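You operate a simulated robot arm through the tools that you are given. There is no shell and no other tool. Be economical: measure what you need, move in short steps, check, and stop when the job is done.

You are at the controls of a simulated robot arm. One attempt, no reset.

## Task
Switch the heating block off and spin its two tubes at MID.
Fine: opposite wells of the small centrifuge, lid shut, one full run; they stay in.

The check looks at the end state, three seconds after you hand in, the way a careful person would. Anything else that was tipped, shoved, dropped, spilled or broken makes it a failure. Lids that push on must go on centred and level and be pressed home; caps that screw on are set level and turned clockwise until they are tight.

## Robot
A 7-joint arm with a two-finger parallel gripper, fixed in place. Base frame: the origin is at the foot of the arm, x ahead of it, y to its left, z up. Lengths are in cm, angles in degrees, forces in N, time in s.
With the tool pointing down near the work surface it reaches from about 30 to 70 cm from the base axis. Its first joint turns from -66.0 to 66.0 degrees. Payload 1.57 kg.
Tool frame: the origin (TCP) lies between the finger pads and is the grasp point; the fingertips stand 3 cm ahead of it; z points along the fingers, y is the line along which they close. Largest opening 11 cm; finger width 2.4, thickness 1.2; the body of the gripper, 4.8 by 11.2 cm, starts 7.8 cm behind the TCP.
Orientation is that of the tool frame in the base frame, as a unit quaternion [x, y, z, w]. With the fingers straight down and closing along the base's y, the tool's x points along the base's -x, its y along +y and its z along -z.

## Interface
- The arm moves only by the tool servo_tool. Its argument "moves" is a list of rows, each an object of numbers (a shift or turn left out is 0, a gripper value left out holds the last): "dx", "dy", "dz": the shift along the tool's x, y, z in units of 50 mm (1.0 is 50 mm); "ax", "ay", "az": the turn, a rotation vector about the tool's x, y, z in units of 4 degrees (1.0 is 4 degrees); "claw": the finger opening in cm, from 0 to 11. In form: [{"dx": .., "dy": .., "dz": .., "ax": .., "ay": .., "az": .., "claw": ..}, ...]. A call has 1 to 12 rows; each row shifts and turns the commanded pose from where the row before left it, along the tool's axes as they then stand. A call with a number of a shift or a turn outside -1 to 1 is refused whole. Rows are played at 5 a second. More than 5 cm and 8.6 degrees between two rows, or a gripper value outside its range, and nothing of the call is played. Where a pose cannot be reached the arm comes as near as it can. A force on the tool above 40 N (or 10 N above the force at the start of the call, whichever is more), or a blocked arm, ends the call early, and 0.2 s more pass. The fingers move at their own pace (about 10.8 cm/s each) and stop on an object; they squeeze with about 40 N. The grip force told is the motor's: it shows also when the fingers shut on nothing. Time passes only in rows, and 0.2 s behind the last, so rows that do not move let the fingers close. The reply holds the time, the measured pose of the TCP, the force on the tool along the base axes, the opening and the grip force, in the units named above and with some noise.
- Cameras (640 x 400 px; columns grow to the right, rows downward): "scene" is fixed at [16.73, -39.75, 141.55]; the picture's right is [0.74, -0.68, 0.00], its down [-0.42, -0.46, -0.79] and it looks along [0.53, 0.58, -0.62] (base axes); focal length 241 px, centre (320, 200). "wrist" rides on the gripper at [7, 1.6, -14.1] in the tool frame; the picture's right is [-0.23, 0.97, 0.00], its down [-0.85, -0.20, -0.48] and it looks along [-0.47, -0.11, 0.88] (tool axes); focal length 222 px, centre (320, 200). There is no depth. A picture from a camera that has moved, and an enlarged one, comes with that camera's place and axes in the base frame and with its lens. The place of the scene camera against the robot may be out by one fixed shift of up to 1.8 cm in any direction.
- snapshot(camera): a new picture of that camera. The clock stands still meanwhile.
- zoom(camera, box): a new picture of the part [left, top, right, bottom] of that camera's present view, enlarged. The clock stands still meanwhile.
- sign_off(): hands the job in; it is judged then, once.

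Work in short steps. Places have to be worked out from the pictures, the camera data and where the tool is seen: move nearer, look again, correct. Check each grasp and each placing, and mend what went wrong. You have 120 turns and 68 pictures in all, those below and enlarged ones among them. Open the gripper and draw the arm clear of the work before you hand the job in, unless the task says otherwise; then end with one line.

The tools are called after "Emit:" by a JSON object that holds its "method" and its "body". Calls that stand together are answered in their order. servo_tool: Moves the arm, as the interface text tells. Its arguments: {"type":"object","properties":{"moves":{"type":"array","items":{"type":"object","properties":{"dx":{"type":"number"},"dy":{"type":"number"},"dz":{"type":"number"},"ax":{"type":"number"},"ay":{"type":"number"},"az":{"type":"number"},"claw":{"type":"number"}}}}},"required":["moves"]} The other tools are called the same way: snapshot (camera) takes a picture; zoom (camera, box) takes an enlarged picture of a part of a camera's view; sign_off () hands the job in.

At the start:

```text
time: 0.0
eef_pos: [41.98, -7.58, 125.99]
tcp_rot: [-0.001, 1.0, 0.001, 0.0]
contact_force: [0.6, -0.1, 1.3]
grip_width: 11.0
gripper_force: 0.1
```

scene: 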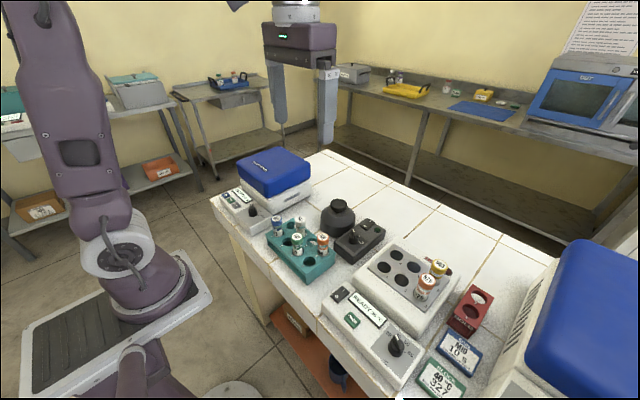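
wrist: 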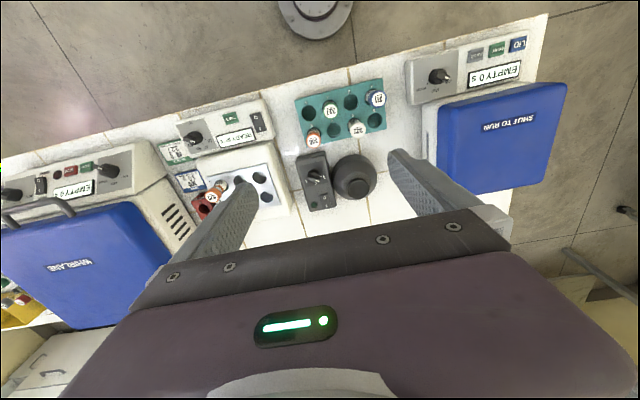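

The table holds a small centrifuge (blue lid, left), a green rack, a vortexer, the heating block with two tubes, and a big centrifuge on the right. I zoom in for detail first.

Emit:
{"method": "zoom", "body": {"camera": "scene", "box": [310, 230, 510, 400]}}

Emit:
{"method": "zoom", "body": {"camera": "scene", "box": [200, 140, 360, 260]}}

Emit:
{"method": "zoom", "body": {"camera": "wrist", "box": [390, 20, 590, 200]}}

Emit:
{"method": "zoom", "body": {"camera": "wrist", "box": [140, 80, 320, 230]}}

```text
2.35 times, centred on (410, 315) of scene
camera zoom: at [16.73, -39.75, 141.55], right [0.74, -0.68, 0.0], down [-0.42, -0.46, -0.79], along [0.53, 0.58, -0.62], focal length 566 px, centre (108, -71)
```

zoom: 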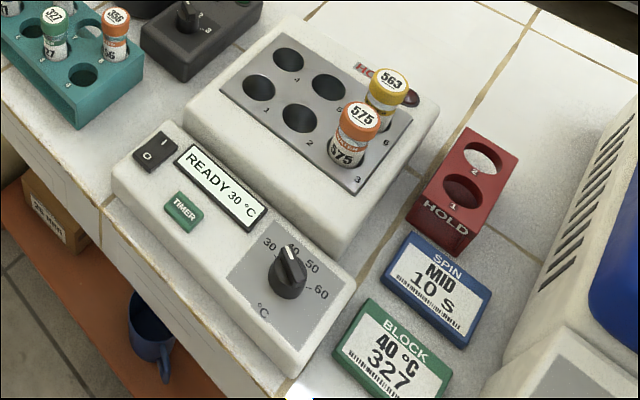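

```text
3.33 times, centred on (280, 200) of scene
camera zoom: at [16.73, -39.75, 141.55], right [0.74, -0.68, 0.0], down [-0.42, -0.46, -0.79], along [0.53, 0.58, -0.62], focal length 802 px, centre (453, 200)
```

zoom: 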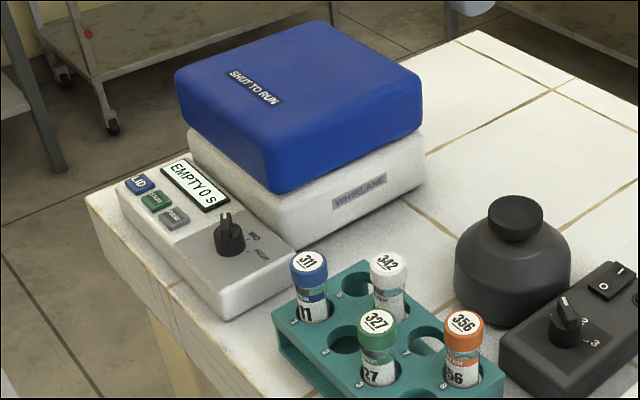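

```text
2.22 times, centred on (490, 110) of wrist
camera zoom: at [34.87, -5.89, 140.11], right [0.23, 0.97, 0.0], down [0.85, -0.2, 0.48], along [0.47, -0.11, -0.88], focal length 494 px, centre (-58, 400)
```

zoom: 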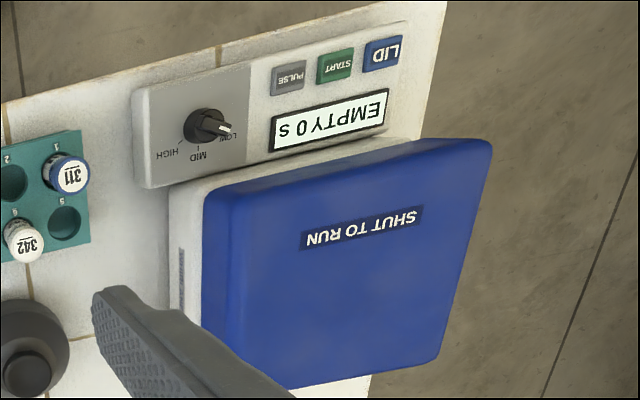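

```text
2.67 times, centred on (230, 155) of wrist
camera zoom: at [34.87, -5.89, 140.11], right [0.23, 0.97, 0.0], down [0.85, -0.2, 0.48], along [0.47, -0.11, -0.88], focal length 592 px, centre (560, 320)
```

zoom: 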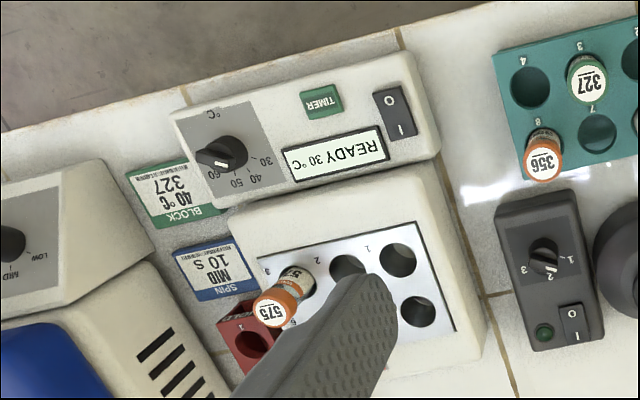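

I move above the small centrifuge's panel for a nearer look.

Emit:
{"method": "servo_tool", "body": {"moves": [{"dy": 0.8, "dz": 0.2}, {"dy": 0.8, "dz": 0.2}, {"dy": 0.8, "dz": 0.2}, {"dy": 0.8, "dz": 0.2}, {"dy": 0.8, "dz": 0.2}, {"dy": 0.8, "dz": 0.2}, {"dy": 0.8, "dx": 0.2}, {}]}}

Emit:
{"method": "snapshot", "body": {"camera": "wrist"}}

```text
time: 1.8
eef_pos: [40.55, 20.44, 120.0]
tcp_rot: [0.0, 1.0, 0.0, 0.0]
contact_force: [-0.3, 0.2, -0.6]
grip_width: 11.01
gripper_force: 0.0
```

```text
61 pictures are left
camera wrist: at [33.58, 22.15, 134.09], right [0.23, 0.97, 0.0], down [0.86, -0.2, 0.48], along [0.47, -0.11, -0.88], focal length 222 px, centre (320, 200)
```

wrist: 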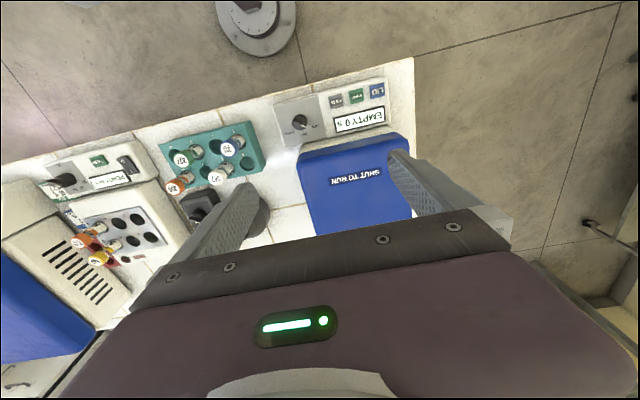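

Emit:
{"method": "zoom", "body": {"camera": "wrist", "box": [260, 60, 420, 240]}}

```text
2.22 times, centred on (340, 150) of wrist
camera zoom: at [33.58, 22.15, 134.09], right [0.23, 0.97, 0.0], down [0.86, -0.2, 0.48], along [0.47, -0.11, -0.88], focal length 494 px, centre (276, 311)
```

zoom: 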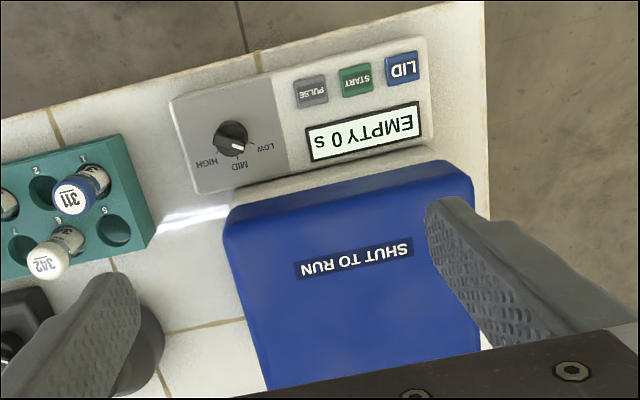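

Panel is aligned with base axes: knob ≈(40,16.8,90), START ≈(38,27.9,89), LID ≈(38,31.7,89). I descend above the knob to see its pointer.

Emit:
{"method": "servo_tool", "body": {"moves": [{"dy": -0.73, "dx": 0.1, "dz": 0.6}, {"dz": 0.8}, {"dz": 0.8}, {"dz": 0.8}, {}]}}

Emit:
{"method": "snapshot", "body": {"camera": "wrist"}}

```text
time: 3.0
eef_pos: [40.63, 17.03, 105.07]
tcp_rot: [0.0, 1.0, 0.0, 0.0]
contact_force: [0.0, -0.7, 0.5]
grip_width: 11.01
gripper_force: 0.1
```

```text
59 pictures are left
camera wrist: at [33.49, 18.63, 119.06], right [0.23, 0.97, 0.0], down [0.85, -0.2, 0.48], along [0.47, -0.11, -0.88], focal length 222 px, centre (320, 200)
```

wrist: 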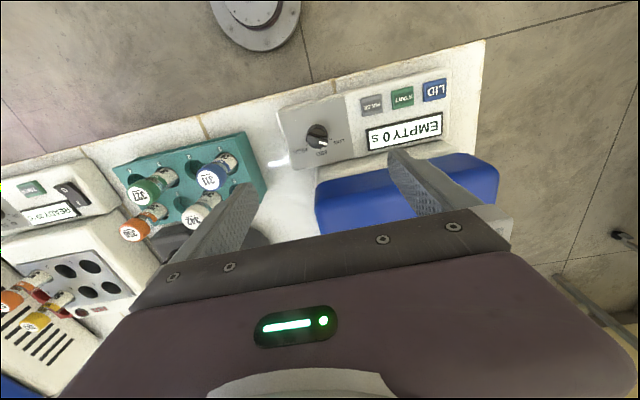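

Emit:
{"method": "zoom", "body": {"camera": "wrist", "box": [270, 90, 370, 180]}}

```text
4.44 times, centred on (320, 135) of wrist
camera zoom: at [33.49, 18.63, 119.06], right [0.23, 0.97, 0.0], down [0.85, -0.2, 0.48], along [0.47, -0.11, -0.88], focal length 987 px, centre (320, 489)
```

zoom: 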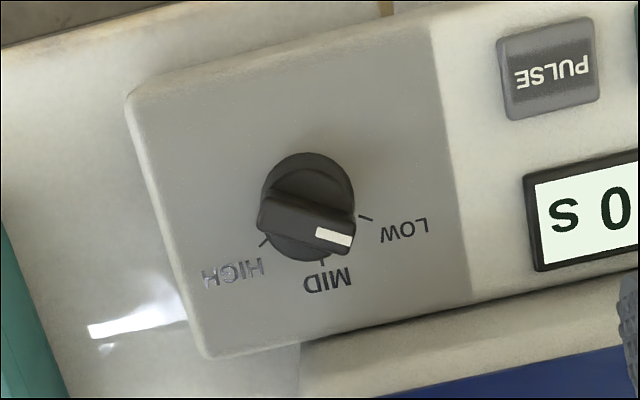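

Knob ridge points at LOW (about 60° from +x); MID tick is straight along +x, knob centre ≈(40.05,16.75), ridge top ≈91.7. I align over it, turn the tool −60° about z, and narrow the fingers.

Emit:
{"method": "servo_tool", "body": {"moves": [{"dx": 0.1, "claw": 4}, {"az": -1}, {"az": -1}, {"az": -1}, {"az": -1}, {"az": -1}, {"az": -1}, {"az": -1}, {"az": -1}, {"az": -1}, {"az": -1}, {"az": -1}]}}

Emit:
{"method": "servo_tool", "body": {"moves": [{"az": -1}, {"az": -1}, {"az": -1}, {"az": -1}, {"dz": 0.7}, {"dz": 0.7}, {}]}}

Emit:
{"method": "snapshot", "body": {"camera": "wrist"}}

Emit:
{"method": "snapshot", "body": {"camera": "scene"}}

```text
time: 5.6
eef_pos: [39.94, 16.62, 105.05]
tcp_rot: [-0.374, 0.927, 0.0, 0.0]
contact_force: [-0.4, 0.4, 0.0]
grip_width: 4.01
gripper_force: 0.0
```

```text
time: 7.2
eef_pos: [39.91, 16.62, 98.12]
tcp_rot: [-0.5, 0.866, 0.0, 0.0]
contact_force: [0.0, 0.1, 0.1]
grip_width: 4.01
gripper_force: 0.0
```

```text
57 pictures are left
camera wrist: at [34.87, 11.45, 112.15], right [-0.73, 0.68, 0.0], down [0.6, 0.64, 0.48], along [0.33, 0.35, -0.88], focal length 222 px, centre (320, 200)
```

wrist: 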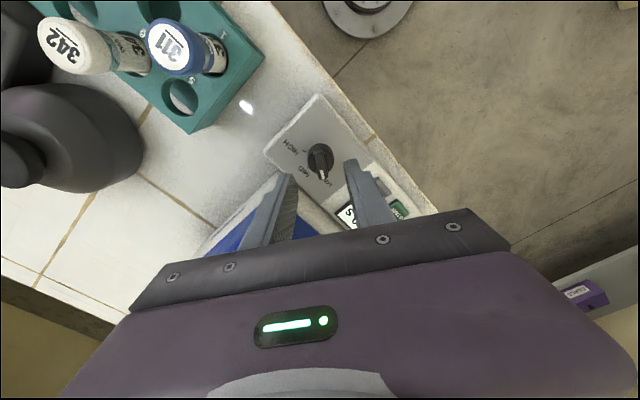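

```text
56 pictures are left
```

scene: 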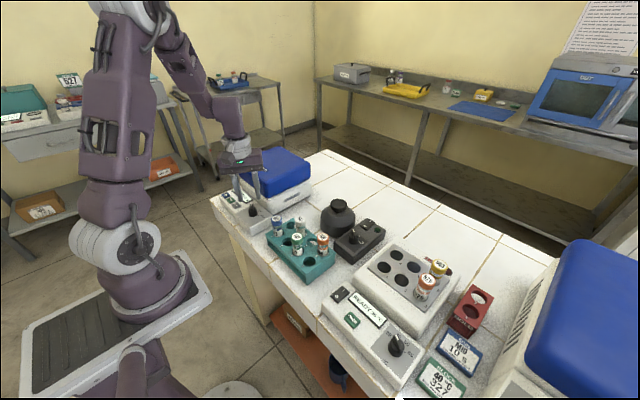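

Ridge is lined up between the fingers. Descend to about z 93.6 and grip.

Emit:
{"method": "servo_tool", "body": {"moves": [{"dz": 0.4}, {"dz": 0.3}, {"dz": 0.2}, {}]}}

Emit:
{"method": "zoom", "body": {"camera": "wrist", "box": [220, 100, 440, 260]}}

```text
time: 8.2
eef_pos: [39.86, 16.65, 93.62]
tcp_rot: [-0.5, 0.866, 0.0, 0.0]
contact_force: [-0.1, 0.5, 0.4]
grip_width: 4.0
gripper_force: 0.0
```

```text
2.50 times, centred on (330, 180) of wrist
camera zoom: at [34.87, 11.54, 107.73], right [-0.73, 0.68, 0.0], down [0.6, 0.64, 0.48], along [0.33, 0.35, -0.88], focal length 555 px, centre (295, 250)
```

zoom: 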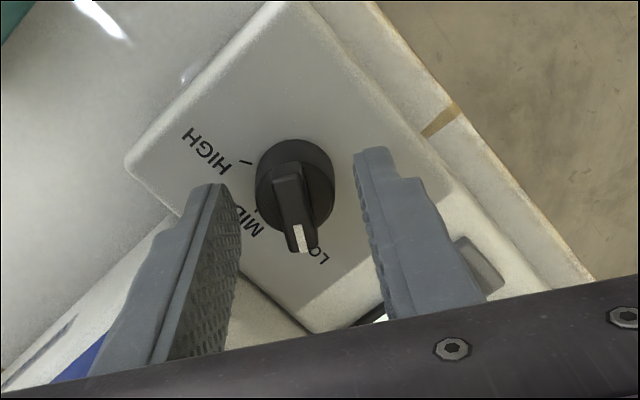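

Fingers straddle the knob cleanly. Close on the ridge.

Emit:
{"method": "servo_tool", "body": {"moves": [{"claw": 0}, {}, {}]}}

Emit:
{"method": "zoom", "body": {"camera": "wrist", "box": [220, 100, 440, 260]}}

```text
time: 9.0
eef_pos: [39.83, 16.63, 93.65]
tcp_rot: [-0.5, 0.866, 0.001, 0.001]
contact_force: [1.5, -0.6, -5.2]
grip_width: 2.62
gripper_force: 37.5
```

```text
2.50 times, centred on (330, 180) of wrist
camera zoom: at [34.87, 11.53, 107.73], right [-0.73, 0.68, 0.0], down [0.6, 0.64, 0.48], along [0.33, 0.35, -0.88], focal length 555 px, centre (295, 250)
```

zoom: 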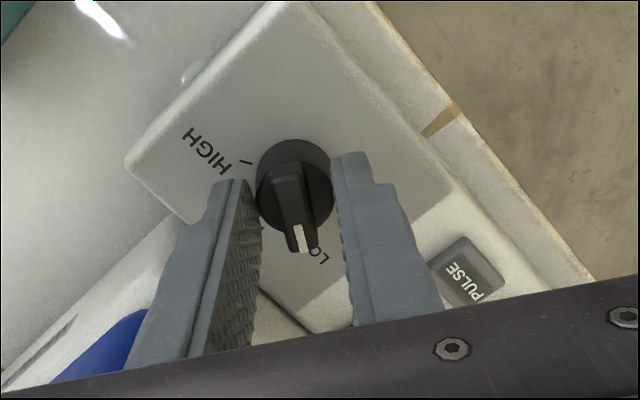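

It holds the disk (2.6 cm wide) well. Turn +60° toward MID.

Emit:
{"method": "servo_tool", "body": {"moves": [{"az": 1}, {"az": 1}, {"az": 1}, {"az": 1}, {"az": 1}, {"az": 1}, {"az": 1}, {"az": 1}, {"az": 1}, {"az": 1}]}}

Emit:
{"method": "servo_tool", "body": {"moves": [{"az": 1}, {"az": 1}, {"az": 1}, {"az": 1}, {"az": 1}, {}]}}

Emit:
{"method": "zoom", "body": {"camera": "wrist", "box": [220, 100, 440, 260]}}

```text
time: 11.2
eef_pos: [40.03, 16.73, 93.44]
tcp_rot: [-0.173, 0.985, 0.0, -0.001]
contact_force: [-12.3, -3.4, 5.3]
grip_width: 2.61
gripper_force: 36.9
```

```text
time: 12.6
eef_pos: [39.96, 16.74, 93.42]
tcp_rot: [0.001, 1.0, 0.0, -0.001]
contact_force: [-14.3, -11.3, -0.2]
grip_width: 2.61
gripper_force: 37.2
```

```text
2.50 times, centred on (330, 180) of wrist
camera zoom: at [32.88, 18.47, 107.62], right [0.23, 0.97, 0.0], down [0.86, -0.2, 0.48], along [0.46, -0.11, -0.88], focal length 555 px, centre (295, 250)
```

zoom: 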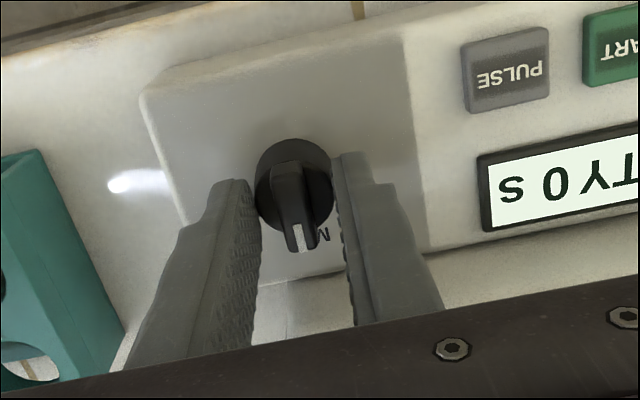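

The pointer followed and now looks to MID. Release, rise, and check.

Emit:
{"method": "servo_tool", "body": {"moves": [{"claw": 5}, {}, {"dz": -0.8}, {"dz": -0.8}, {"dz": -0.4}, {}]}}

Emit:
{"method": "zoom", "body": {"camera": "wrist", "box": [260, 70, 460, 220]}}

```text
time: 14.0
eef_pos: [39.85, 16.72, 103.66]
tcp_rot: [0.0, 1.0, 0.0, 0.001]
contact_force: [0.2, -0.1, 0.3]
grip_width: 5.0
gripper_force: 0.1
```

```text
2.67 times, centred on (360, 145) of wrist
camera zoom: at [32.78, 18.42, 117.79], right [0.23, 0.97, 0.0], down [0.85, -0.2, 0.48], along [0.47, -0.11, -0.88], focal length 592 px, centre (213, 347)
```

zoom: 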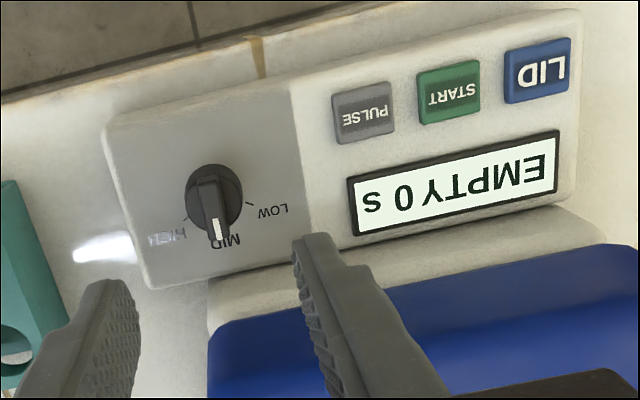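

Knob is at MID. Next LID at ≈(38.0,32.0,89): close the fingers and go above it.

Emit:
{"method": "servo_tool", "body": {"moves": [{"dy": 0.8, "dx": 0.1, "claw": 0}, {"dy": 0.8, "dx": 0.1}, {"dy": 0.8, "dx": 0.1}, {"dy": 0.66, "dx": 0.07}, {"dz": 0.8}, {"dz": 0.8}, {}]}}

Emit:
{"method": "snapshot", "body": {"camera": "wrist"}}

```text
time: 15.6
eef_pos: [38.27, 31.97, 95.44]
tcp_rot: [0.0, 1.0, 0.0, 0.0]
contact_force: [0.0, 0.4, -0.6]
grip_width: 0.0
gripper_force: 21.2
```

```text
51 pictures are left
camera wrist: at [31.14, 33.68, 109.51], right [0.23, 0.97, 0.0], down [0.85, -0.2, 0.48], along [0.47, -0.11, -0.88], focal length 222 px, centre (320, 200)
```

wrist: 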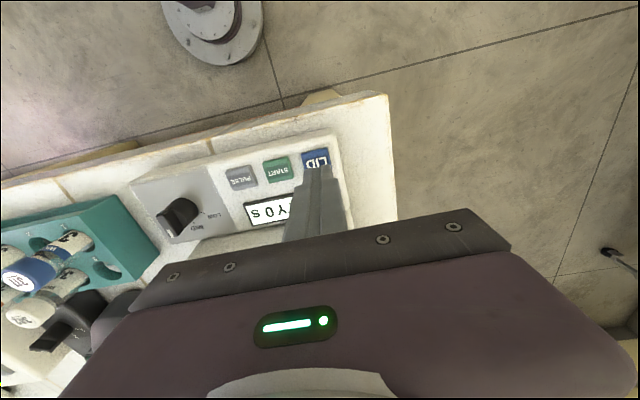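

Slightly adjust x and press down in small steps.

Emit:
{"method": "servo_tool", "body": {"moves": [{"dx": 0.1, "dz": 0.4}, {"dz": 0.12}, {"dz": 0.08}, {"dz": 0.06}, {"dz": 0.06}, {"dz": 0.06}]}}

Emit:
{"method": "snapshot", "body": {"camera": "scene"}}

```text
time: 17.0
eef_pos: [37.74, 32.03, 92.08]
tcp_rot: [0.0, 1.0, 0.001, 0.002]
contact_force: [-4.8, -4.4, 12.7]
grip_width: 0.0
gripper_force: 21.2
stopped in row 6: the force on the tool passed its limit (the readings are from after the stop); the commanded pose is now the measured one
```

```text
50 pictures are left
```

scene: 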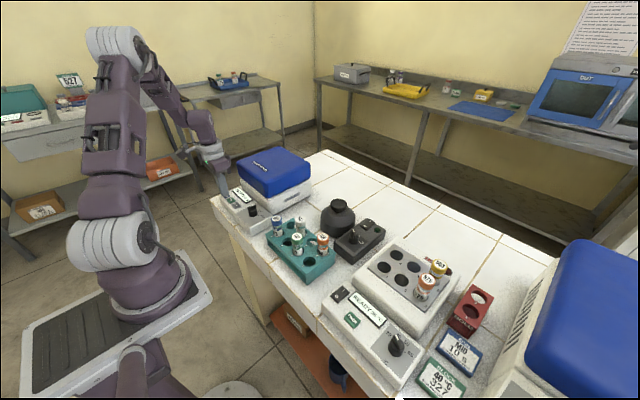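

The lid has not visibly swung; raise a little and look at the display and lid.

Emit:
{"method": "servo_tool", "body": {"moves": [{"dz": -0.5}, {"dz": -0.7}, {"dy": -0.8}, {"dy": -0.8}, {}, {}]}}

Emit:
{"method": "snapshot", "body": {"camera": "scene"}}

Emit:
{"method": "snapshot", "body": {"camera": "wrist"}}

```text
time: 18.4
eef_pos: [37.62, 23.9, 97.97]
tcp_rot: [0.0, 1.0, 0.001, 0.003]
contact_force: [-0.7, -0.1, -0.6]
grip_width: 0.0
gripper_force: 21.7
```

```text
49 pictures are left
```

scene: 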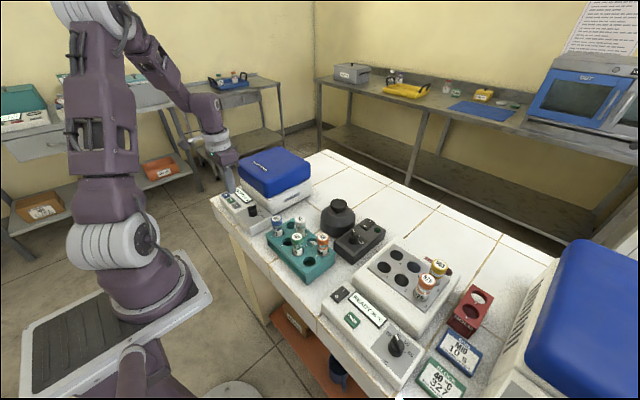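

```text
48 pictures are left
camera wrist: at [30.51, 25.61, 112.06], right [0.23, 0.97, 0.0], down [0.85, -0.2, 0.48], along [0.47, -0.11, -0.88], focal length 222 px, centre (320, 200)
```

wrist: 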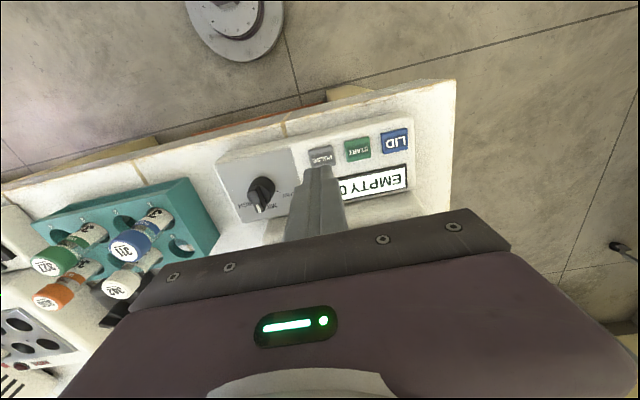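

Emit:
{"method": "zoom", "body": {"camera": "scene", "box": [200, 130, 340, 250]}}

Emit:
{"method": "zoom", "body": {"camera": "wrist", "box": [300, 100, 460, 220]}}

```text
3.33 times, centred on (270, 190) of scene
camera zoom: at [16.73, -39.75, 141.55], right [0.74, -0.68, 0.0], down [-0.42, -0.46, -0.79], along [0.53, 0.58, -0.62], focal length 802 px, centre (487, 233)
```

zoom: 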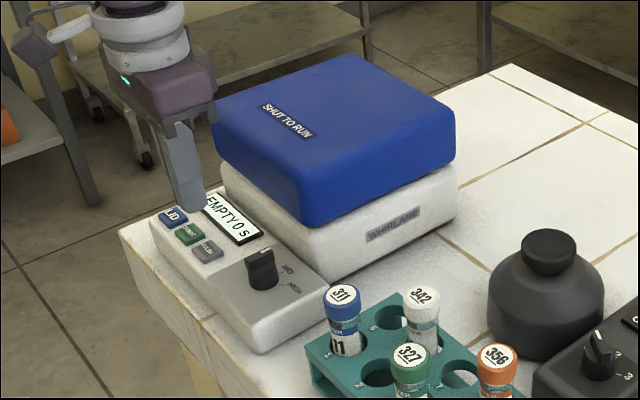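

```text
3.33 times, centred on (380, 160) of wrist
camera zoom: at [30.51, 25.61, 112.06], right [0.23, 0.97, 0.0], down [0.85, -0.2, 0.48], along [0.47, -0.11, -0.88], focal length 740 px, centre (120, 333)
```

zoom: 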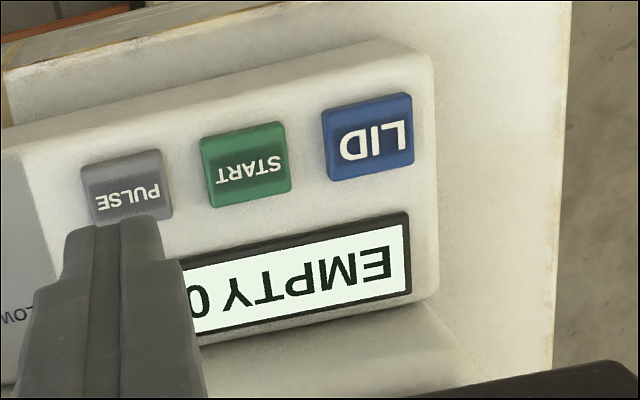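

Nothing changed: the press likely ended on an impact spike. I press again more gently, reading the force.

Emit:
{"method": "servo_tool", "body": {"moves": [{"dy": 0.8}, {"dy": 0.76, "dx": -0.04}, {"dz": 0.7}, {"dz": 0.2}, {"dz": 0.1}, {}]}}

Emit:
{"method": "servo_tool", "body": {"moves": [{"dz": 0.02}, {"dz": 0.02}, {"dz": 0.02}, {}]}}

Emit:
{"method": "servo_tool", "body": {"moves": [{"dz": 0.02}, {"dz": 0.02}, {"dz": 0.02}, {}]}}

```text
time: 19.8
eef_pos: [37.88, 31.9, 92.92]
tcp_rot: [0.001, 1.0, 0.001, 0.002]
contact_force: [-0.4, -0.5, 0.3]
grip_width: 0.01
gripper_force: 21.6
```

```text
time: 20.8
eef_pos: [38.0, 31.8, 92.7]
tcp_rot: [0.0, 1.0, 0.001, 0.001]
contact_force: [0.1, 0.4, -0.1]
grip_width: 0.03
gripper_force: 20.9
```

```text
time: 21.8
eef_pos: [37.94, 31.89, 92.36]
tcp_rot: [-0.001, 1.0, 0.001, 0.001]
contact_force: [-0.7, -1.1, 2.7]
grip_width: 0.01
gripper_force: 21.6
```

Emit:
{"method": "servo_tool", "body": {"moves": [{"dz": 0.02}, {"dz": 0.02}, {"dz": 0.02}, {}]}}

Emit:
{"method": "servo_tool", "body": {"moves": [{"dz": 0.02}, {"dz": 0.02}, {"dz": 0.02}, {}]}}

Emit:
{"method": "zoom", "body": {"camera": "scene", "box": [200, 130, 340, 250]}}

```text
time: 22.8
eef_pos: [38.11, 31.88, 91.98]
tcp_rot: [0.0, 1.0, 0.001, 0.002]
contact_force: [-1.6, -1.3, 12.2]
grip_width: 0.01
gripper_force: 21.0
```

```text
time: 23.4
eef_pos: [37.89, 31.86, 92.06]
tcp_rot: [0.0, 1.0, 0.002, 0.002]
contact_force: [-3.1, -3.0, 13.4]
grip_width: 0.0
gripper_force: 21.6
stopped in row 3: the force on the tool passed its limit (the readings are from after the stop); the commanded pose is now the measured one
```

```text
3.33 times, centred on (270, 190) of scene
camera zoom: at [16.7, -39.77, 141.55], right [0.74, -0.68, 0.0], down [-0.42, -0.46, -0.79], along [0.53, 0.58, -0.62], focal length 802 px, centre (487, 233)
```

zoom: 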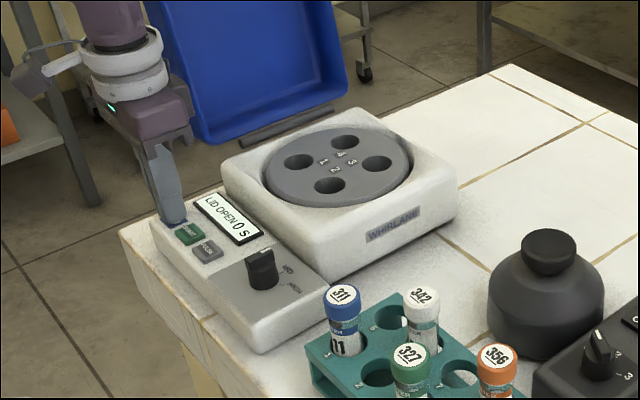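

LID works at ~13 N: the display reads LID OPEN and rotor wells 1-3 and 2-4 are opposite pairs. I retreat up and go over to the heating block.

Emit:
{"method": "servo_tool", "body": {"moves": [{"dz": -0.8}, {"dz": -0.9}, {"dz": -0.9}, {"dz": -0.9}, {"dy": -0.9}, {"dy": -1}, {"dy": -1}, {"dy": -1}, {"dy": -1}, {"dy": -1}, {"dy": -1}, {"dy": -1}]}}

Emit:
{"method": "servo_tool", "body": {"moves": [{"dy": -1}, {"dy": -0.9}, {"dy": -0.5, "claw": 6}, {}, {}]}}

Emit:
{"method": "snapshot", "body": {"camera": "wrist"}}

```text
time: 26.0
eef_pos: [37.95, -7.69, 109.21]
tcp_rot: [-0.001, 1.0, 0.002, 0.002]
contact_force: [0.1, -0.3, 0.4]
grip_width: 0.02
gripper_force: 20.8
```

```text
time: 27.2
eef_pos: [37.76, -19.48, 109.32]
tcp_rot: [0.0, 1.0, 0.001, 0.001]
contact_force: [0.0, -0.1, 0.4]
grip_width: 5.96
gripper_force: 0.0
```

```text
44 pictures are left
camera wrist: at [30.59, -17.73, 123.32], right [0.23, 0.97, 0.0], down [0.85, -0.2, 0.48], along [0.47, -0.11, -0.88], focal length 222 px, centre (320, 200)
```

wrist: 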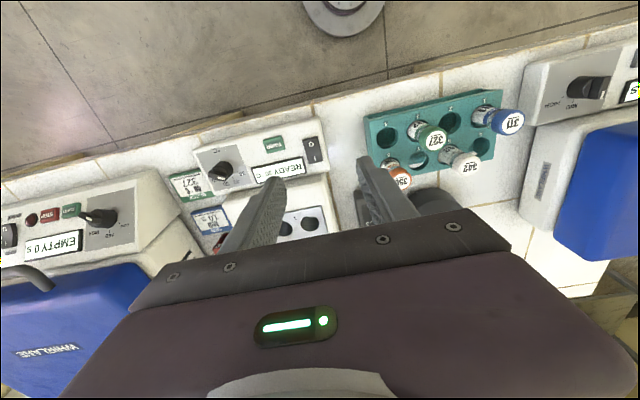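

Emit:
{"method": "zoom", "body": {"camera": "wrist", "box": [180, 110, 360, 260]}}

Emit:
{"method": "zoom", "body": {"camera": "scene", "box": [310, 260, 410, 350]}}

```text
2.67 times, centred on (270, 185) of wrist
camera zoom: at [30.59, -17.73, 123.32], right [0.23, 0.97, 0.0], down [0.85, -0.2, 0.48], along [0.47, -0.11, -0.88], focal length 592 px, centre (453, 240)
```

zoom: 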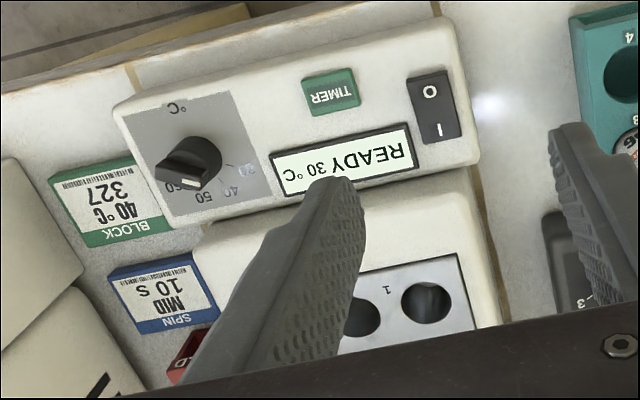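

```text
4.44 times, centred on (360, 305) of scene
camera zoom: at [16.73, -39.75, 141.55], right [0.74, -0.68, 0.0], down [-0.42, -0.46, -0.79], along [0.53, 0.58, -0.62], focal length 1070 px, centre (142, -267)
```

zoom: 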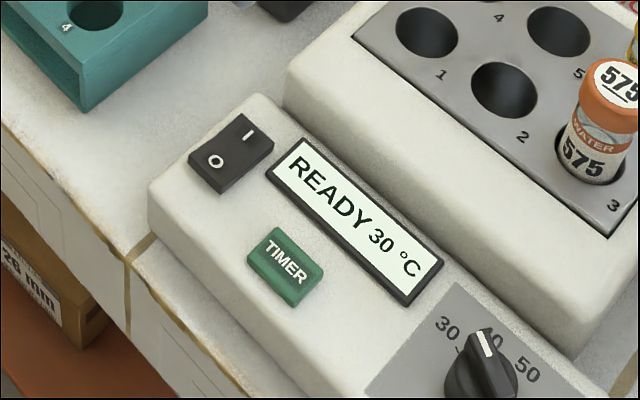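

Rocker ≈(40,-21); the O half is at the −x end ≈(38.9,-21). Close the fingers, descend to about 95 and check.

Emit:
{"method": "servo_tool", "body": {"moves": [{"dx": -0.2, "dy": -0.3, "claw": 0}, {"dz": 0.8}, {"dz": 0.9}, {"dz": 0.9}, {"dz": 0.2}, {}]}}

Emit:
{"method": "zoom", "body": {"camera": "wrist", "box": [240, 110, 400, 230]}}

```text
time: 28.6
eef_pos: [39.19, -20.94, 95.31]
tcp_rot: [0.0, 1.0, 0.003, 0.002]
contact_force: [0.5, 0.3, -1.2]
grip_width: 0.0
gripper_force: 21.4
```

```text
3.33 times, centred on (320, 170) of wrist
camera zoom: at [32.15, -19.36, 109.44], right [0.23, 0.97, 0.0], down [0.85, -0.2, 0.48], along [0.47, -0.11, -0.88], focal length 740 px, centre (320, 300)
```

zoom: 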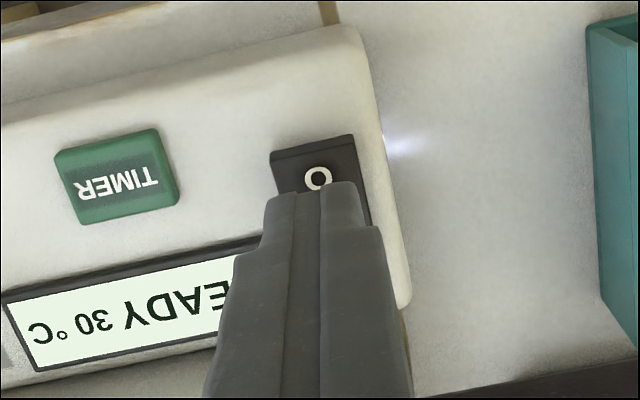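

O mark ≈(38.8,-21.0); shift 0.5 cm toward −x and press gently.

Emit:
{"method": "servo_tool", "body": {"moves": [{"dx": 0.1, "dz": 0.2}, {"dz": 0.1}, {"dz": 0.1}, {"dz": 0.06}, {"dz": 0.04}, {"dz": 0.04}, {}]}}

Emit:
{"method": "servo_tool", "body": {"moves": [{"dz": 0.03}, {"dz": 0.03}, {"dz": 0.03}, {}]}}

Emit:
{"method": "zoom", "body": {"camera": "scene", "box": [310, 260, 410, 350]}}

```text
time: 30.3
eef_pos: [38.6, -21.14, 92.82]
tcp_rot: [0.0, 1.0, 0.0, 0.003]
contact_force: [-4.1, 2.1, 11.0]
grip_width: 0.0
gripper_force: 21.0
stopped in row 7: the force on the tool passed its limit (the readings are from after the stop); the commanded pose is now the measured one
```

```text
time: 30.8
eef_pos: [38.77, -21.03, 92.78]
tcp_rot: [0.0, 1.0, 0.002, 0.003]
contact_force: [-5.4, 2.5, 13.7]
grip_width: 0.0
gripper_force: 21.5
stopped in row 2: the force on the tool passed its limit (the readings are from after the stop); the commanded pose is now the measured one
```

```text
4.44 times, centred on (360, 305) of scene
camera zoom: at [16.7, -39.73, 141.56], right [0.74, -0.68, 0.0], down [-0.42, -0.46, -0.79], along [0.53, 0.58, -0.62], focal length 1070 px, centre (142, -267)
```

zoom: 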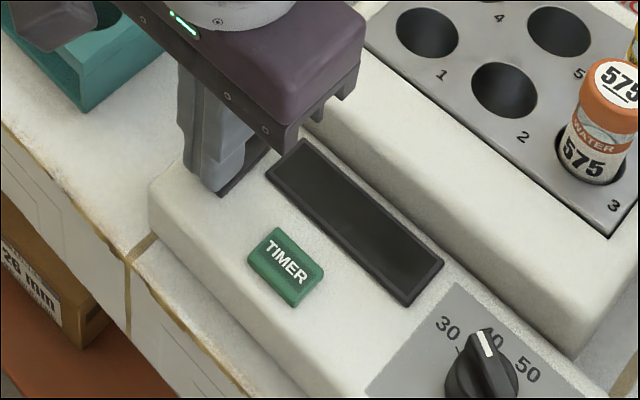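

The block's display is dark: off. Rise and look at the tubes.

Emit:
{"method": "servo_tool", "body": {"moves": [{"dz": -0.6}, {"dz": -0.9}, {"dz": -0.9}, {"dz": -0.9}, {"dz": -0.7}, {"dx": -0.5, "dy": -0.5, "claw": 11}, {"dx": -0.7, "dy": -0.5}, {"dy": -0.4}, {}]}}

Emit:
{"method": "snapshot", "body": {"camera": "wrist"}}

```text
time: 32.8
eef_pos: [44.49, -28.15, 112.75]
tcp_rot: [0.001, 1.0, 0.0, 0.004]
contact_force: [-0.1, 0.5, -0.2]
grip_width: 11.01
gripper_force: 0.1
```

```text
39 pictures are left
camera wrist: at [37.33, -26.4, 126.81], right [0.23, 0.97, 0.0], down [0.85, -0.2, 0.48], along [0.47, -0.11, -0.88], focal length 222 px, centre (320, 200)
```

wrist: 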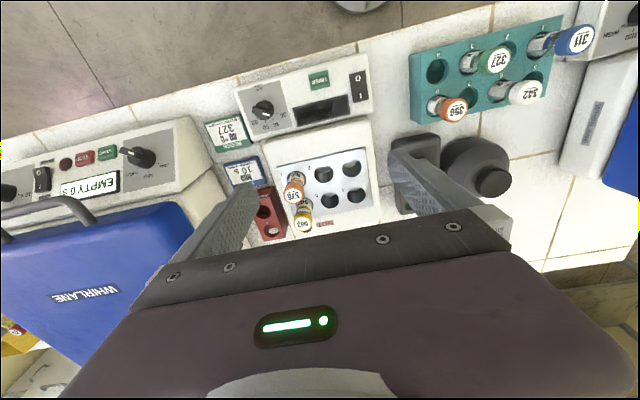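

Emit:
{"method": "zoom", "body": {"camera": "wrist", "box": [240, 130, 400, 250]}}

```text
3.33 times, centred on (320, 190) of wrist
camera zoom: at [37.33, -26.4, 126.81], right [0.23, 0.97, 0.0], down [0.85, -0.2, 0.48], along [0.47, -0.11, -0.88], focal length 740 px, centre (320, 233)
```

zoom: 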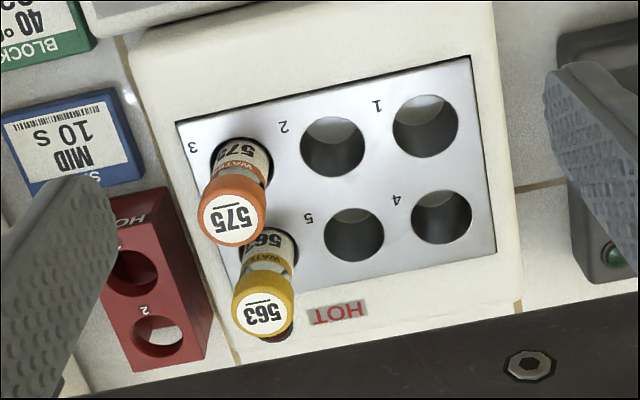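

Well 3 (tube 575) ≈(51.3,-33.7), well 6 (563) ≈(56.4,-33.7); cap tops ≈97.6, plate ≈91.9. Move above 575, descend part way, check.

Emit:
{"method": "servo_tool", "body": {"moves": [{"dx": -0.7, "dy": -0.55, "claw": 5}, {"dx": -0.66, "dy": -0.56}, {"dz": 0.8}, {"dz": 0.8}, {}]}}

Emit:
{"method": "zoom", "body": {"camera": "wrist", "box": [220, 110, 420, 260]}}

```text
time: 34.0
eef_pos: [51.29, -33.5, 104.7]
tcp_rot: [0.001, 1.0, 0.001, 0.003]
contact_force: [0.2, -0.5, 0.6]
grip_width: 5.01
gripper_force: 0.1
```

```text
2.67 times, centred on (320, 185) of wrist
camera zoom: at [44.09, -31.92, 118.72], right [0.23, 0.97, 0.0], down [0.85, -0.2, 0.48], along [0.47, -0.11, -0.88], focal length 592 px, centre (320, 240)
```

zoom: 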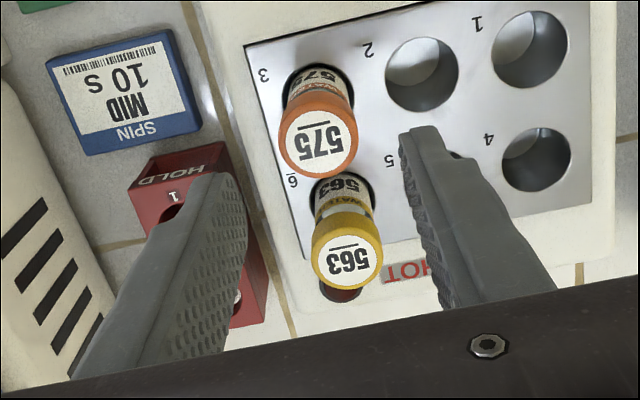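

Lined up. Descend to ~96.3 and grip.

Emit:
{"method": "servo_tool", "body": {"moves": [{"dz": 0.7, "dy": -0.03}, {"dz": 0.6}, {"dz": 0.36}, {}, {"claw": 0}, {}, {}]}}

Emit:
{"method": "zoom", "body": {"camera": "wrist", "box": [220, 110, 420, 260]}}

```text
time: 35.6
eef_pos: [51.38, -33.56, 96.47]
tcp_rot: [0.0, 1.0, 0.001, 0.003]
contact_force: [0.0, -0.2, -0.7]
grip_width: 2.86
gripper_force: 38.7
```

```text
2.67 times, centred on (320, 185) of wrist
camera zoom: at [44.27, -31.89, 110.58], right [0.23, 0.97, 0.0], down [0.85, -0.2, 0.48], along [0.47, -0.11, -0.87], focal length 592 px, centre (320, 240)
```

zoom: 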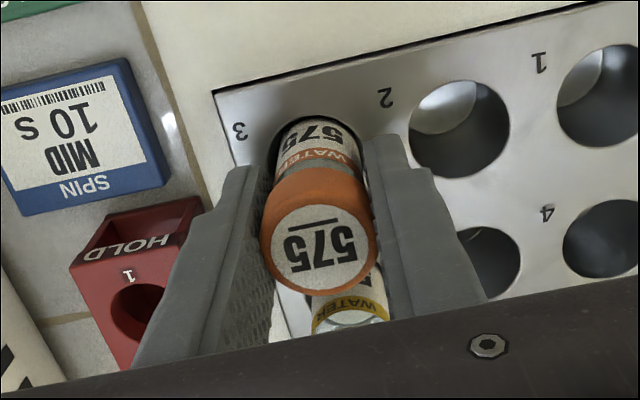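

Cap held (2.86 cm). Lift straight up.

Emit:
{"method": "servo_tool", "body": {"moves": [{"dz": -0.3}, {"dz": -0.5}, {"dz": -0.7}, {"dz": -0.8}, {"dz": -0.8}, {"dz": -0.8}, {"dz": -0.3}, {}]}}

Emit:
{"method": "snapshot", "body": {"camera": "scene"}}

```text
time: 37.4
eef_pos: [51.14, -33.71, 114.21]
tcp_rot: [-0.001, 1.0, 0.007, -0.006]
contact_force: [-0.5, 0.5, 0.2]
grip_width: 2.85
gripper_force: 38.9
out of reach, approached as far as the arm can: row 6, 7
```

```text
35 pictures are left
```

scene: 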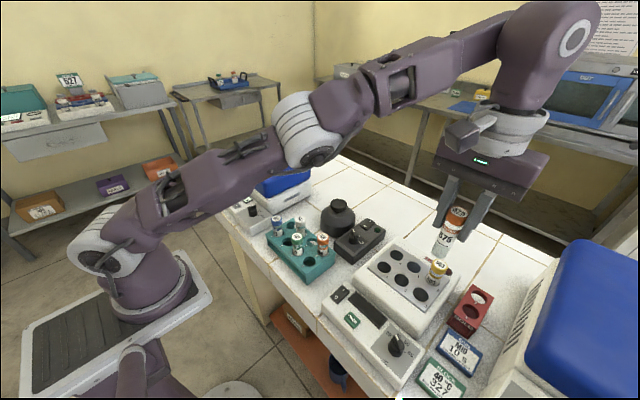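

Tube 575 is held and out, tall (~10 cm). The arm was at its height limit; pull in toward the base and read the pose.

Emit:
{"method": "servo_tool", "body": {"moves": [{"dx": 0.6}, {"dx": 0.5}, {"dy": 0.6}, {}]}}

```text
time: 38.4
eef_pos: [45.86, -30.81, 115.56]
tcp_rot: [0.0, 1.0, 0.001, 0.003]
contact_force: [-0.1, -0.4, -0.1]
grip_width: 2.87
gripper_force: 38.5
```

Now carry over to near the rotor.

Emit:
{"method": "servo_tool", "body": {"moves": [{"dy": 0.6}, {"dy": 0.9}, {"dy": 0.9}, {"dy": 0.9}, {"dy": 0.9}, {"dy": 0.9}, {"dy": 0.9}, {"dy": 0.9}, {"dy": 0.9}, {"dy": 0.7}, {}]}}

Emit:
{"method": "snapshot", "body": {"camera": "wrist"}}

```text
time: 40.8
eef_pos: [45.72, 11.73, 115.27]
tcp_rot: [0.0, 1.0, 0.0, 0.004]
contact_force: [0.1, -0.4, 0.1]
grip_width: 2.84
gripper_force: 38.0
```

```text
34 pictures are left
camera wrist: at [38.61, 13.48, 129.4], right [0.23, 0.97, 0.0], down [0.85, -0.2, 0.48], along [0.47, -0.11, -0.88], focal length 222 px, centre (320, 200)
```

wrist: 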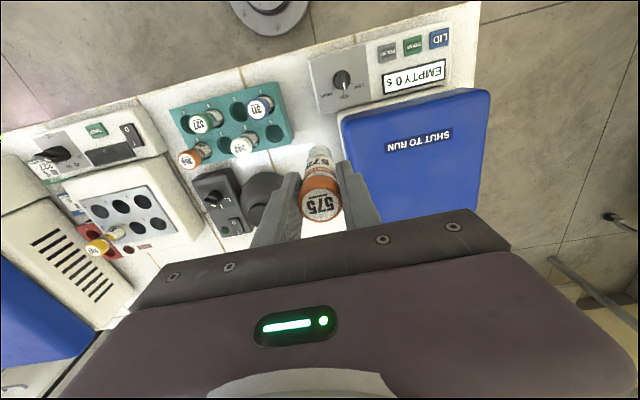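

The lid is shut again, so I must first learn how it behaves. I'll park tube 575 in the block's empty well 1 at (51.4,-24.3) for now.

Emit:
{"method": "servo_tool", "body": {"moves": [{"dy": -0.8}, {"dy": -0.9}, {"dy": -0.9}, {"dy": -0.9}, {"dy": -0.9}, {"dy": -0.9}, {"dy": -0.9}, {"dy": -0.99, "dx": -0.4}, {"dx": -0.74, "dz": 0.4}, {"dz": 0.3}, {}]}}

Emit:
{"method": "zoom", "body": {"camera": "wrist", "box": [220, 90, 420, 240]}}

Emit:
{"method": "snapshot", "body": {"camera": "scene"}}

```text
refused: row 8 steps farther than a row can; nothing moved
```

```text
2.67 times, centred on (320, 165) of wrist
camera zoom: at [38.61, 13.48, 129.4], right [0.23, 0.97, 0.0], down [0.85, -0.2, 0.48], along [0.47, -0.11, -0.88], focal length 592 px, centre (320, 293)
```

zoom: 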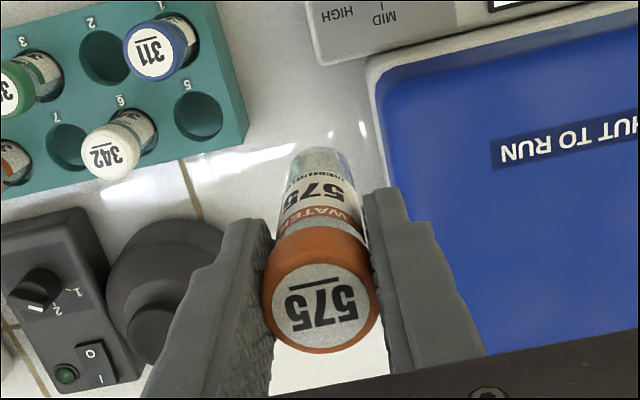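

```text
32 pictures are left
```

scene: 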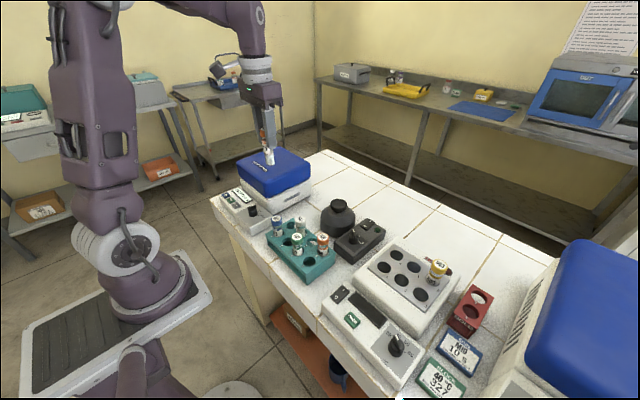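

Only my row was too long; re-send with shorter steps toward block well 1.

Emit:
{"method": "servo_tool", "body": {"moves": [{"dy": -0.8}, {"dy": -0.9}, {"dy": -0.9}, {"dy": -0.9}, {"dy": -0.9}, {"dy": -0.9}, {"dy": -0.9}, {"dy": -0.5, "dx": -0.4}, {"dy": -0.49, "dx": -0.4}, {"dx": -0.34, "dz": 0.4}, {"dz": 0.3}, {}]}}

Emit:
{"method": "zoom", "body": {"camera": "wrist", "box": [220, 90, 420, 240]}}

```text
time: 43.4
eef_pos: [51.59, -24.29, 111.93]
tcp_rot: [-0.001, 1.0, 0.001, 0.003]
contact_force: [0.4, 0.3, -1.4]
grip_width: 2.84
gripper_force: 38.3
```

```text
2.67 times, centred on (320, 165) of wrist
camera zoom: at [44.46, -22.55, 126.1], right [0.23, 0.97, 0.0], down [0.85, -0.2, 0.48], along [0.47, -0.11, -0.88], focal length 592 px, centre (320, 293)
```

zoom: 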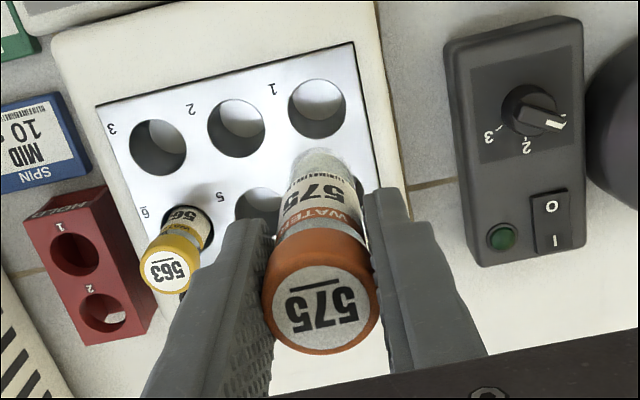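

Well 1 ≈(51.2,-24.3). Small x correction and lower the tube to entry.

Emit:
{"method": "servo_tool", "body": {"moves": [{"dx": 0.06, "dz": 0.6}, {"dz": 0.6}, {"dz": 0.4}, {"dz": 0.4}, {"dz": 0.3}, {}]}}

Emit:
{"method": "servo_tool", "body": {"moves": [{"dz": 0.2}, {"dz": 0.2}, {"dz": 0.2}, {"dz": 0.14}, {}]}}

Emit:
{"method": "zoom", "body": {"camera": "scene", "box": [350, 200, 490, 310]}}

```text
time: 44.8
eef_pos: [51.29, -24.38, 100.4]
tcp_rot: [0.0, 1.0, 0.001, 0.003]
contact_force: [0.2, -0.1, 0.1]
grip_width: 2.84
gripper_force: 38.1
```

```text
time: 46.0
eef_pos: [51.26, -24.33, 96.68]
tcp_rot: [0.0, 1.0, 0.001, 0.003]
contact_force: [0.7, 0.4, -2.1]
grip_width: 2.85
gripper_force: 38.9
```

```text
3.64 times, centred on (420, 255) of scene
camera zoom: at [16.73, -39.75, 141.55], right [0.74, -0.68, 0.0], down [-0.42, -0.46, -0.79], along [0.53, 0.58, -0.62], focal length 875 px, centre (-44, 0)
```

zoom: 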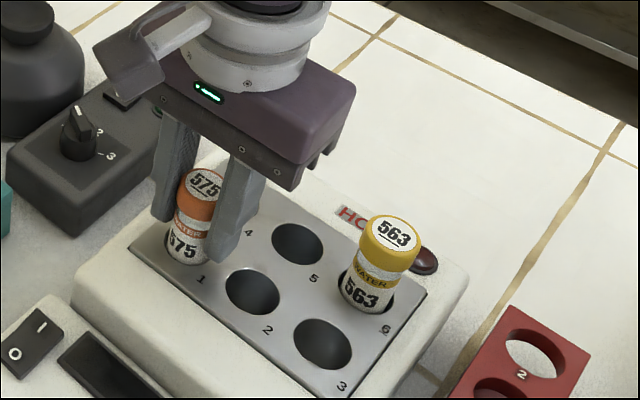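

Seated in well 1 at the same depth. Lower the last bit, release and rise.

Emit:
{"method": "servo_tool", "body": {"moves": [{"dz": 0.03}, {"claw": 5}, {}, {"dz": -0.5}, {"dz": -0.9}, {"dz": -0.9}, {"dz": -0.6}, {"dx": 0.8}, {"dx": 0.8}, {"dx": 0.8}]}}

Emit:
{"method": "servo_tool", "body": {"moves": [{"dy": 0.8, "dx": 0.2, "claw": 0}, {"dy": 0.9}, {"dy": 0.9}, {"dy": 0.9}, {"dy": 0.9}, {"dy": 0.9}, {"dy": 0.9}, {"dy": 0.9}, {"dy": 0.9}, {"dy": 0.9}, {"dy": 0.9}, {"dy": 0.9}]}}

Emit:
{"method": "snapshot", "body": {"camera": "scene"}}

```text
time: 48.2
eef_pos: [38.93, -24.38, 111.01]
tcp_rot: [0.0, 1.0, 0.001, 0.003]
contact_force: [-0.3, -0.2, -1.0]
grip_width: 5.01
gripper_force: 0.0
```

```text
time: 50.8
eef_pos: [38.24, 29.1, 111.03]
tcp_rot: [0.0, 1.0, 0.0, 0.003]
contact_force: [0.5, 0.9, 0.6]
grip_width: 0.0
gripper_force: 21.3
```

```text
29 pictures are left
```

scene: 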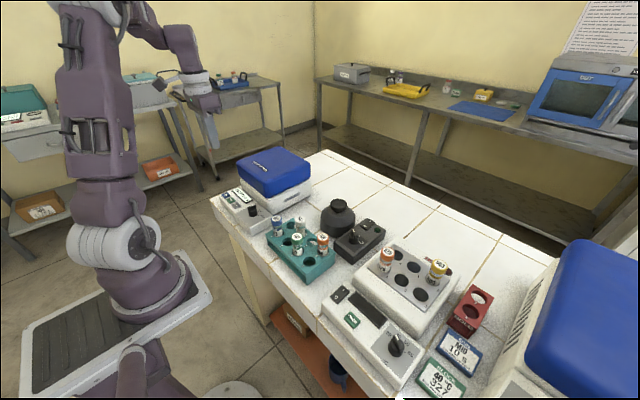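

Go above LID and press gently to ~92.0, hold, and look.

Emit:
{"method": "servo_tool", "body": {"moves": [{"dy": 0.54, "dx": 0.06}, {"dz": 0.9}, {"dz": 0.9}, {"dz": 0.9}, {"dz": 0.7}, {"dz": 0.2}, {}]}}

Emit:
{"method": "servo_tool", "body": {"moves": [{"dz": 0.03}, {"dz": 0.02}, {"dz": 0.02}, {"dz": 0.02}, {}]}}

```text
time: 52.4
eef_pos: [37.86, 31.82, 92.97]
tcp_rot: [0.0, 1.0, 0.001, 0.003]
contact_force: [0.5, 0.5, -0.4]
grip_width: 0.0
gripper_force: 21.3
```

```text
time: 53.6
eef_pos: [38.0, 31.98, 92.67]
tcp_rot: [0.0, 1.0, 0.0, 0.004]
contact_force: [-0.1, 0.4, 0.5]
grip_width: 0.0
gripper_force: 21.0
```

Emit:
{"method": "servo_tool", "body": {"moves": [{"dz": 0.02}, {"dz": 0.02}, {"dz": 0.02}, {"dz": 0.02}, {"dz": 0.02}, {}]}}

Emit:
{"method": "servo_tool", "body": {"moves": [{"dz": 0.02}, {"dz": 0.01}, {}, {}]}}

Emit:
{"method": "zoom", "body": {"camera": "scene", "box": [180, 90, 340, 250]}}

```text
time: 55.0
eef_pos: [37.96, 31.9, 92.21]
tcp_rot: [0.001, 1.0, 0.0, 0.004]
contact_force: [-1.5, 3.0, 8.2]
grip_width: 0.0
gripper_force: 21.4
```

```text
time: 56.0
eef_pos: [37.96, 31.92, 92.05]
tcp_rot: [0.0, 1.0, 0.001, 0.004]
contact_force: [-0.2, -0.7, 12.1]
grip_width: 0.0
gripper_force: 21.5
```

```text
2.50 times, centred on (260, 170) of scene
camera zoom: at [16.71, -39.76, 141.55], right [0.74, -0.68, 0.0], down [-0.42, -0.46, -0.79], along [0.53, 0.58, -0.62], focal length 602 px, centre (470, 275)
```

zoom: 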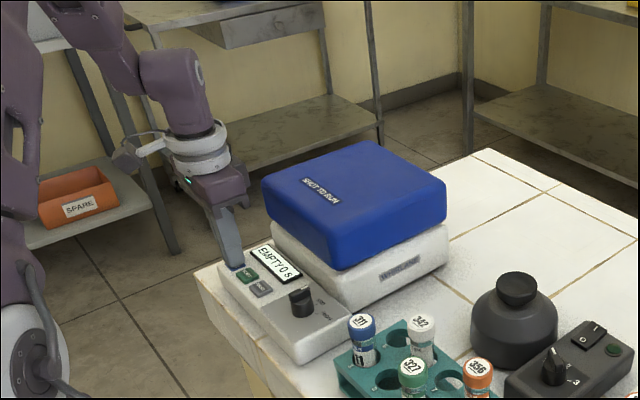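

Not yet triggered at 12 N; press a hair more.

Emit:
{"method": "servo_tool", "body": {"moves": [{"dz": 0.02}, {"dz": 0.01}, {}]}}

Emit:
{"method": "zoom", "body": {"camera": "scene", "box": [180, 90, 340, 250]}}

```text
time: 56.8
eef_pos: [37.93, 31.87, 92.0]
tcp_rot: [0.0, 1.0, 0.001, 0.005]
contact_force: [-3.6, -0.4, 31.9]
grip_width: 0.01
gripper_force: 21.6
```

```text
2.50 times, centred on (260, 170) of scene
camera zoom: at [16.69, -39.78, 141.54], right [0.74, -0.68, 0.0], down [-0.42, -0.46, -0.79], along [0.53, 0.58, -0.62], focal length 602 px, centre (470, 275)
```

zoom: 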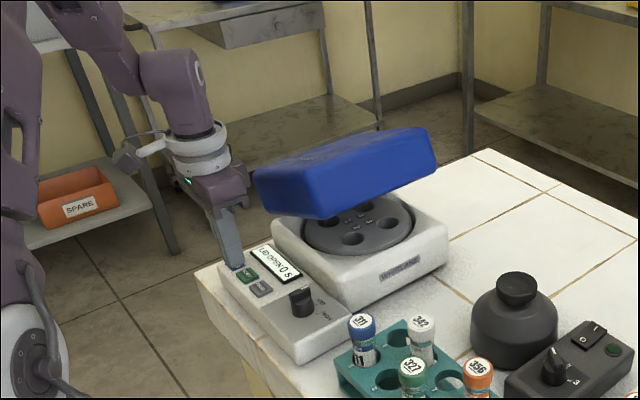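

The lid is swinging up. Wait, then ease off by a small amount and look.

Emit:
{"method": "servo_tool", "body": {"moves": [{}, {}, {}, {}, {"dz": -0.1}, {"dz": -0.2}, {"dz": -0.3}, {}]}}

Emit:
{"method": "zoom", "body": {"camera": "scene", "box": [180, 90, 340, 250]}}

```text
time: 57.7
eef_pos: [38.05, 31.96, 92.0]
tcp_rot: [0.0, 1.0, 0.002, 0.005]
contact_force: [-4.3, -4.2, 12.8]
grip_width: 0.01
gripper_force: 21.4
stopped in row 4: the force on the tool passed its limit (the readings are from after the stop); the commanded pose is now the measured one
```

```text
2.50 times, centred on (260, 170) of scene
camera zoom: at [16.7, -39.77, 141.55], right [0.74, -0.68, 0.0], down [-0.42, -0.46, -0.79], along [0.53, 0.58, -0.62], focal length 602 px, centre (470, 275)
```

zoom: 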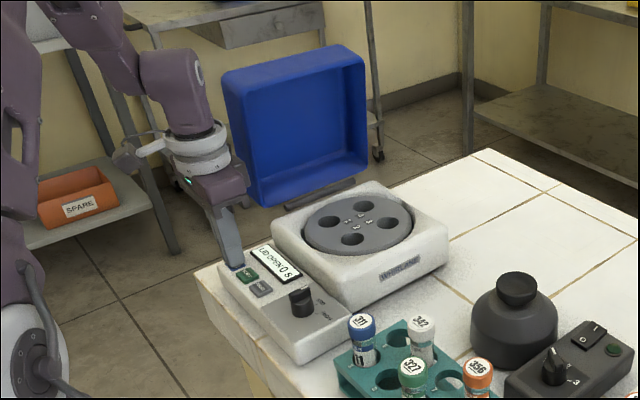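

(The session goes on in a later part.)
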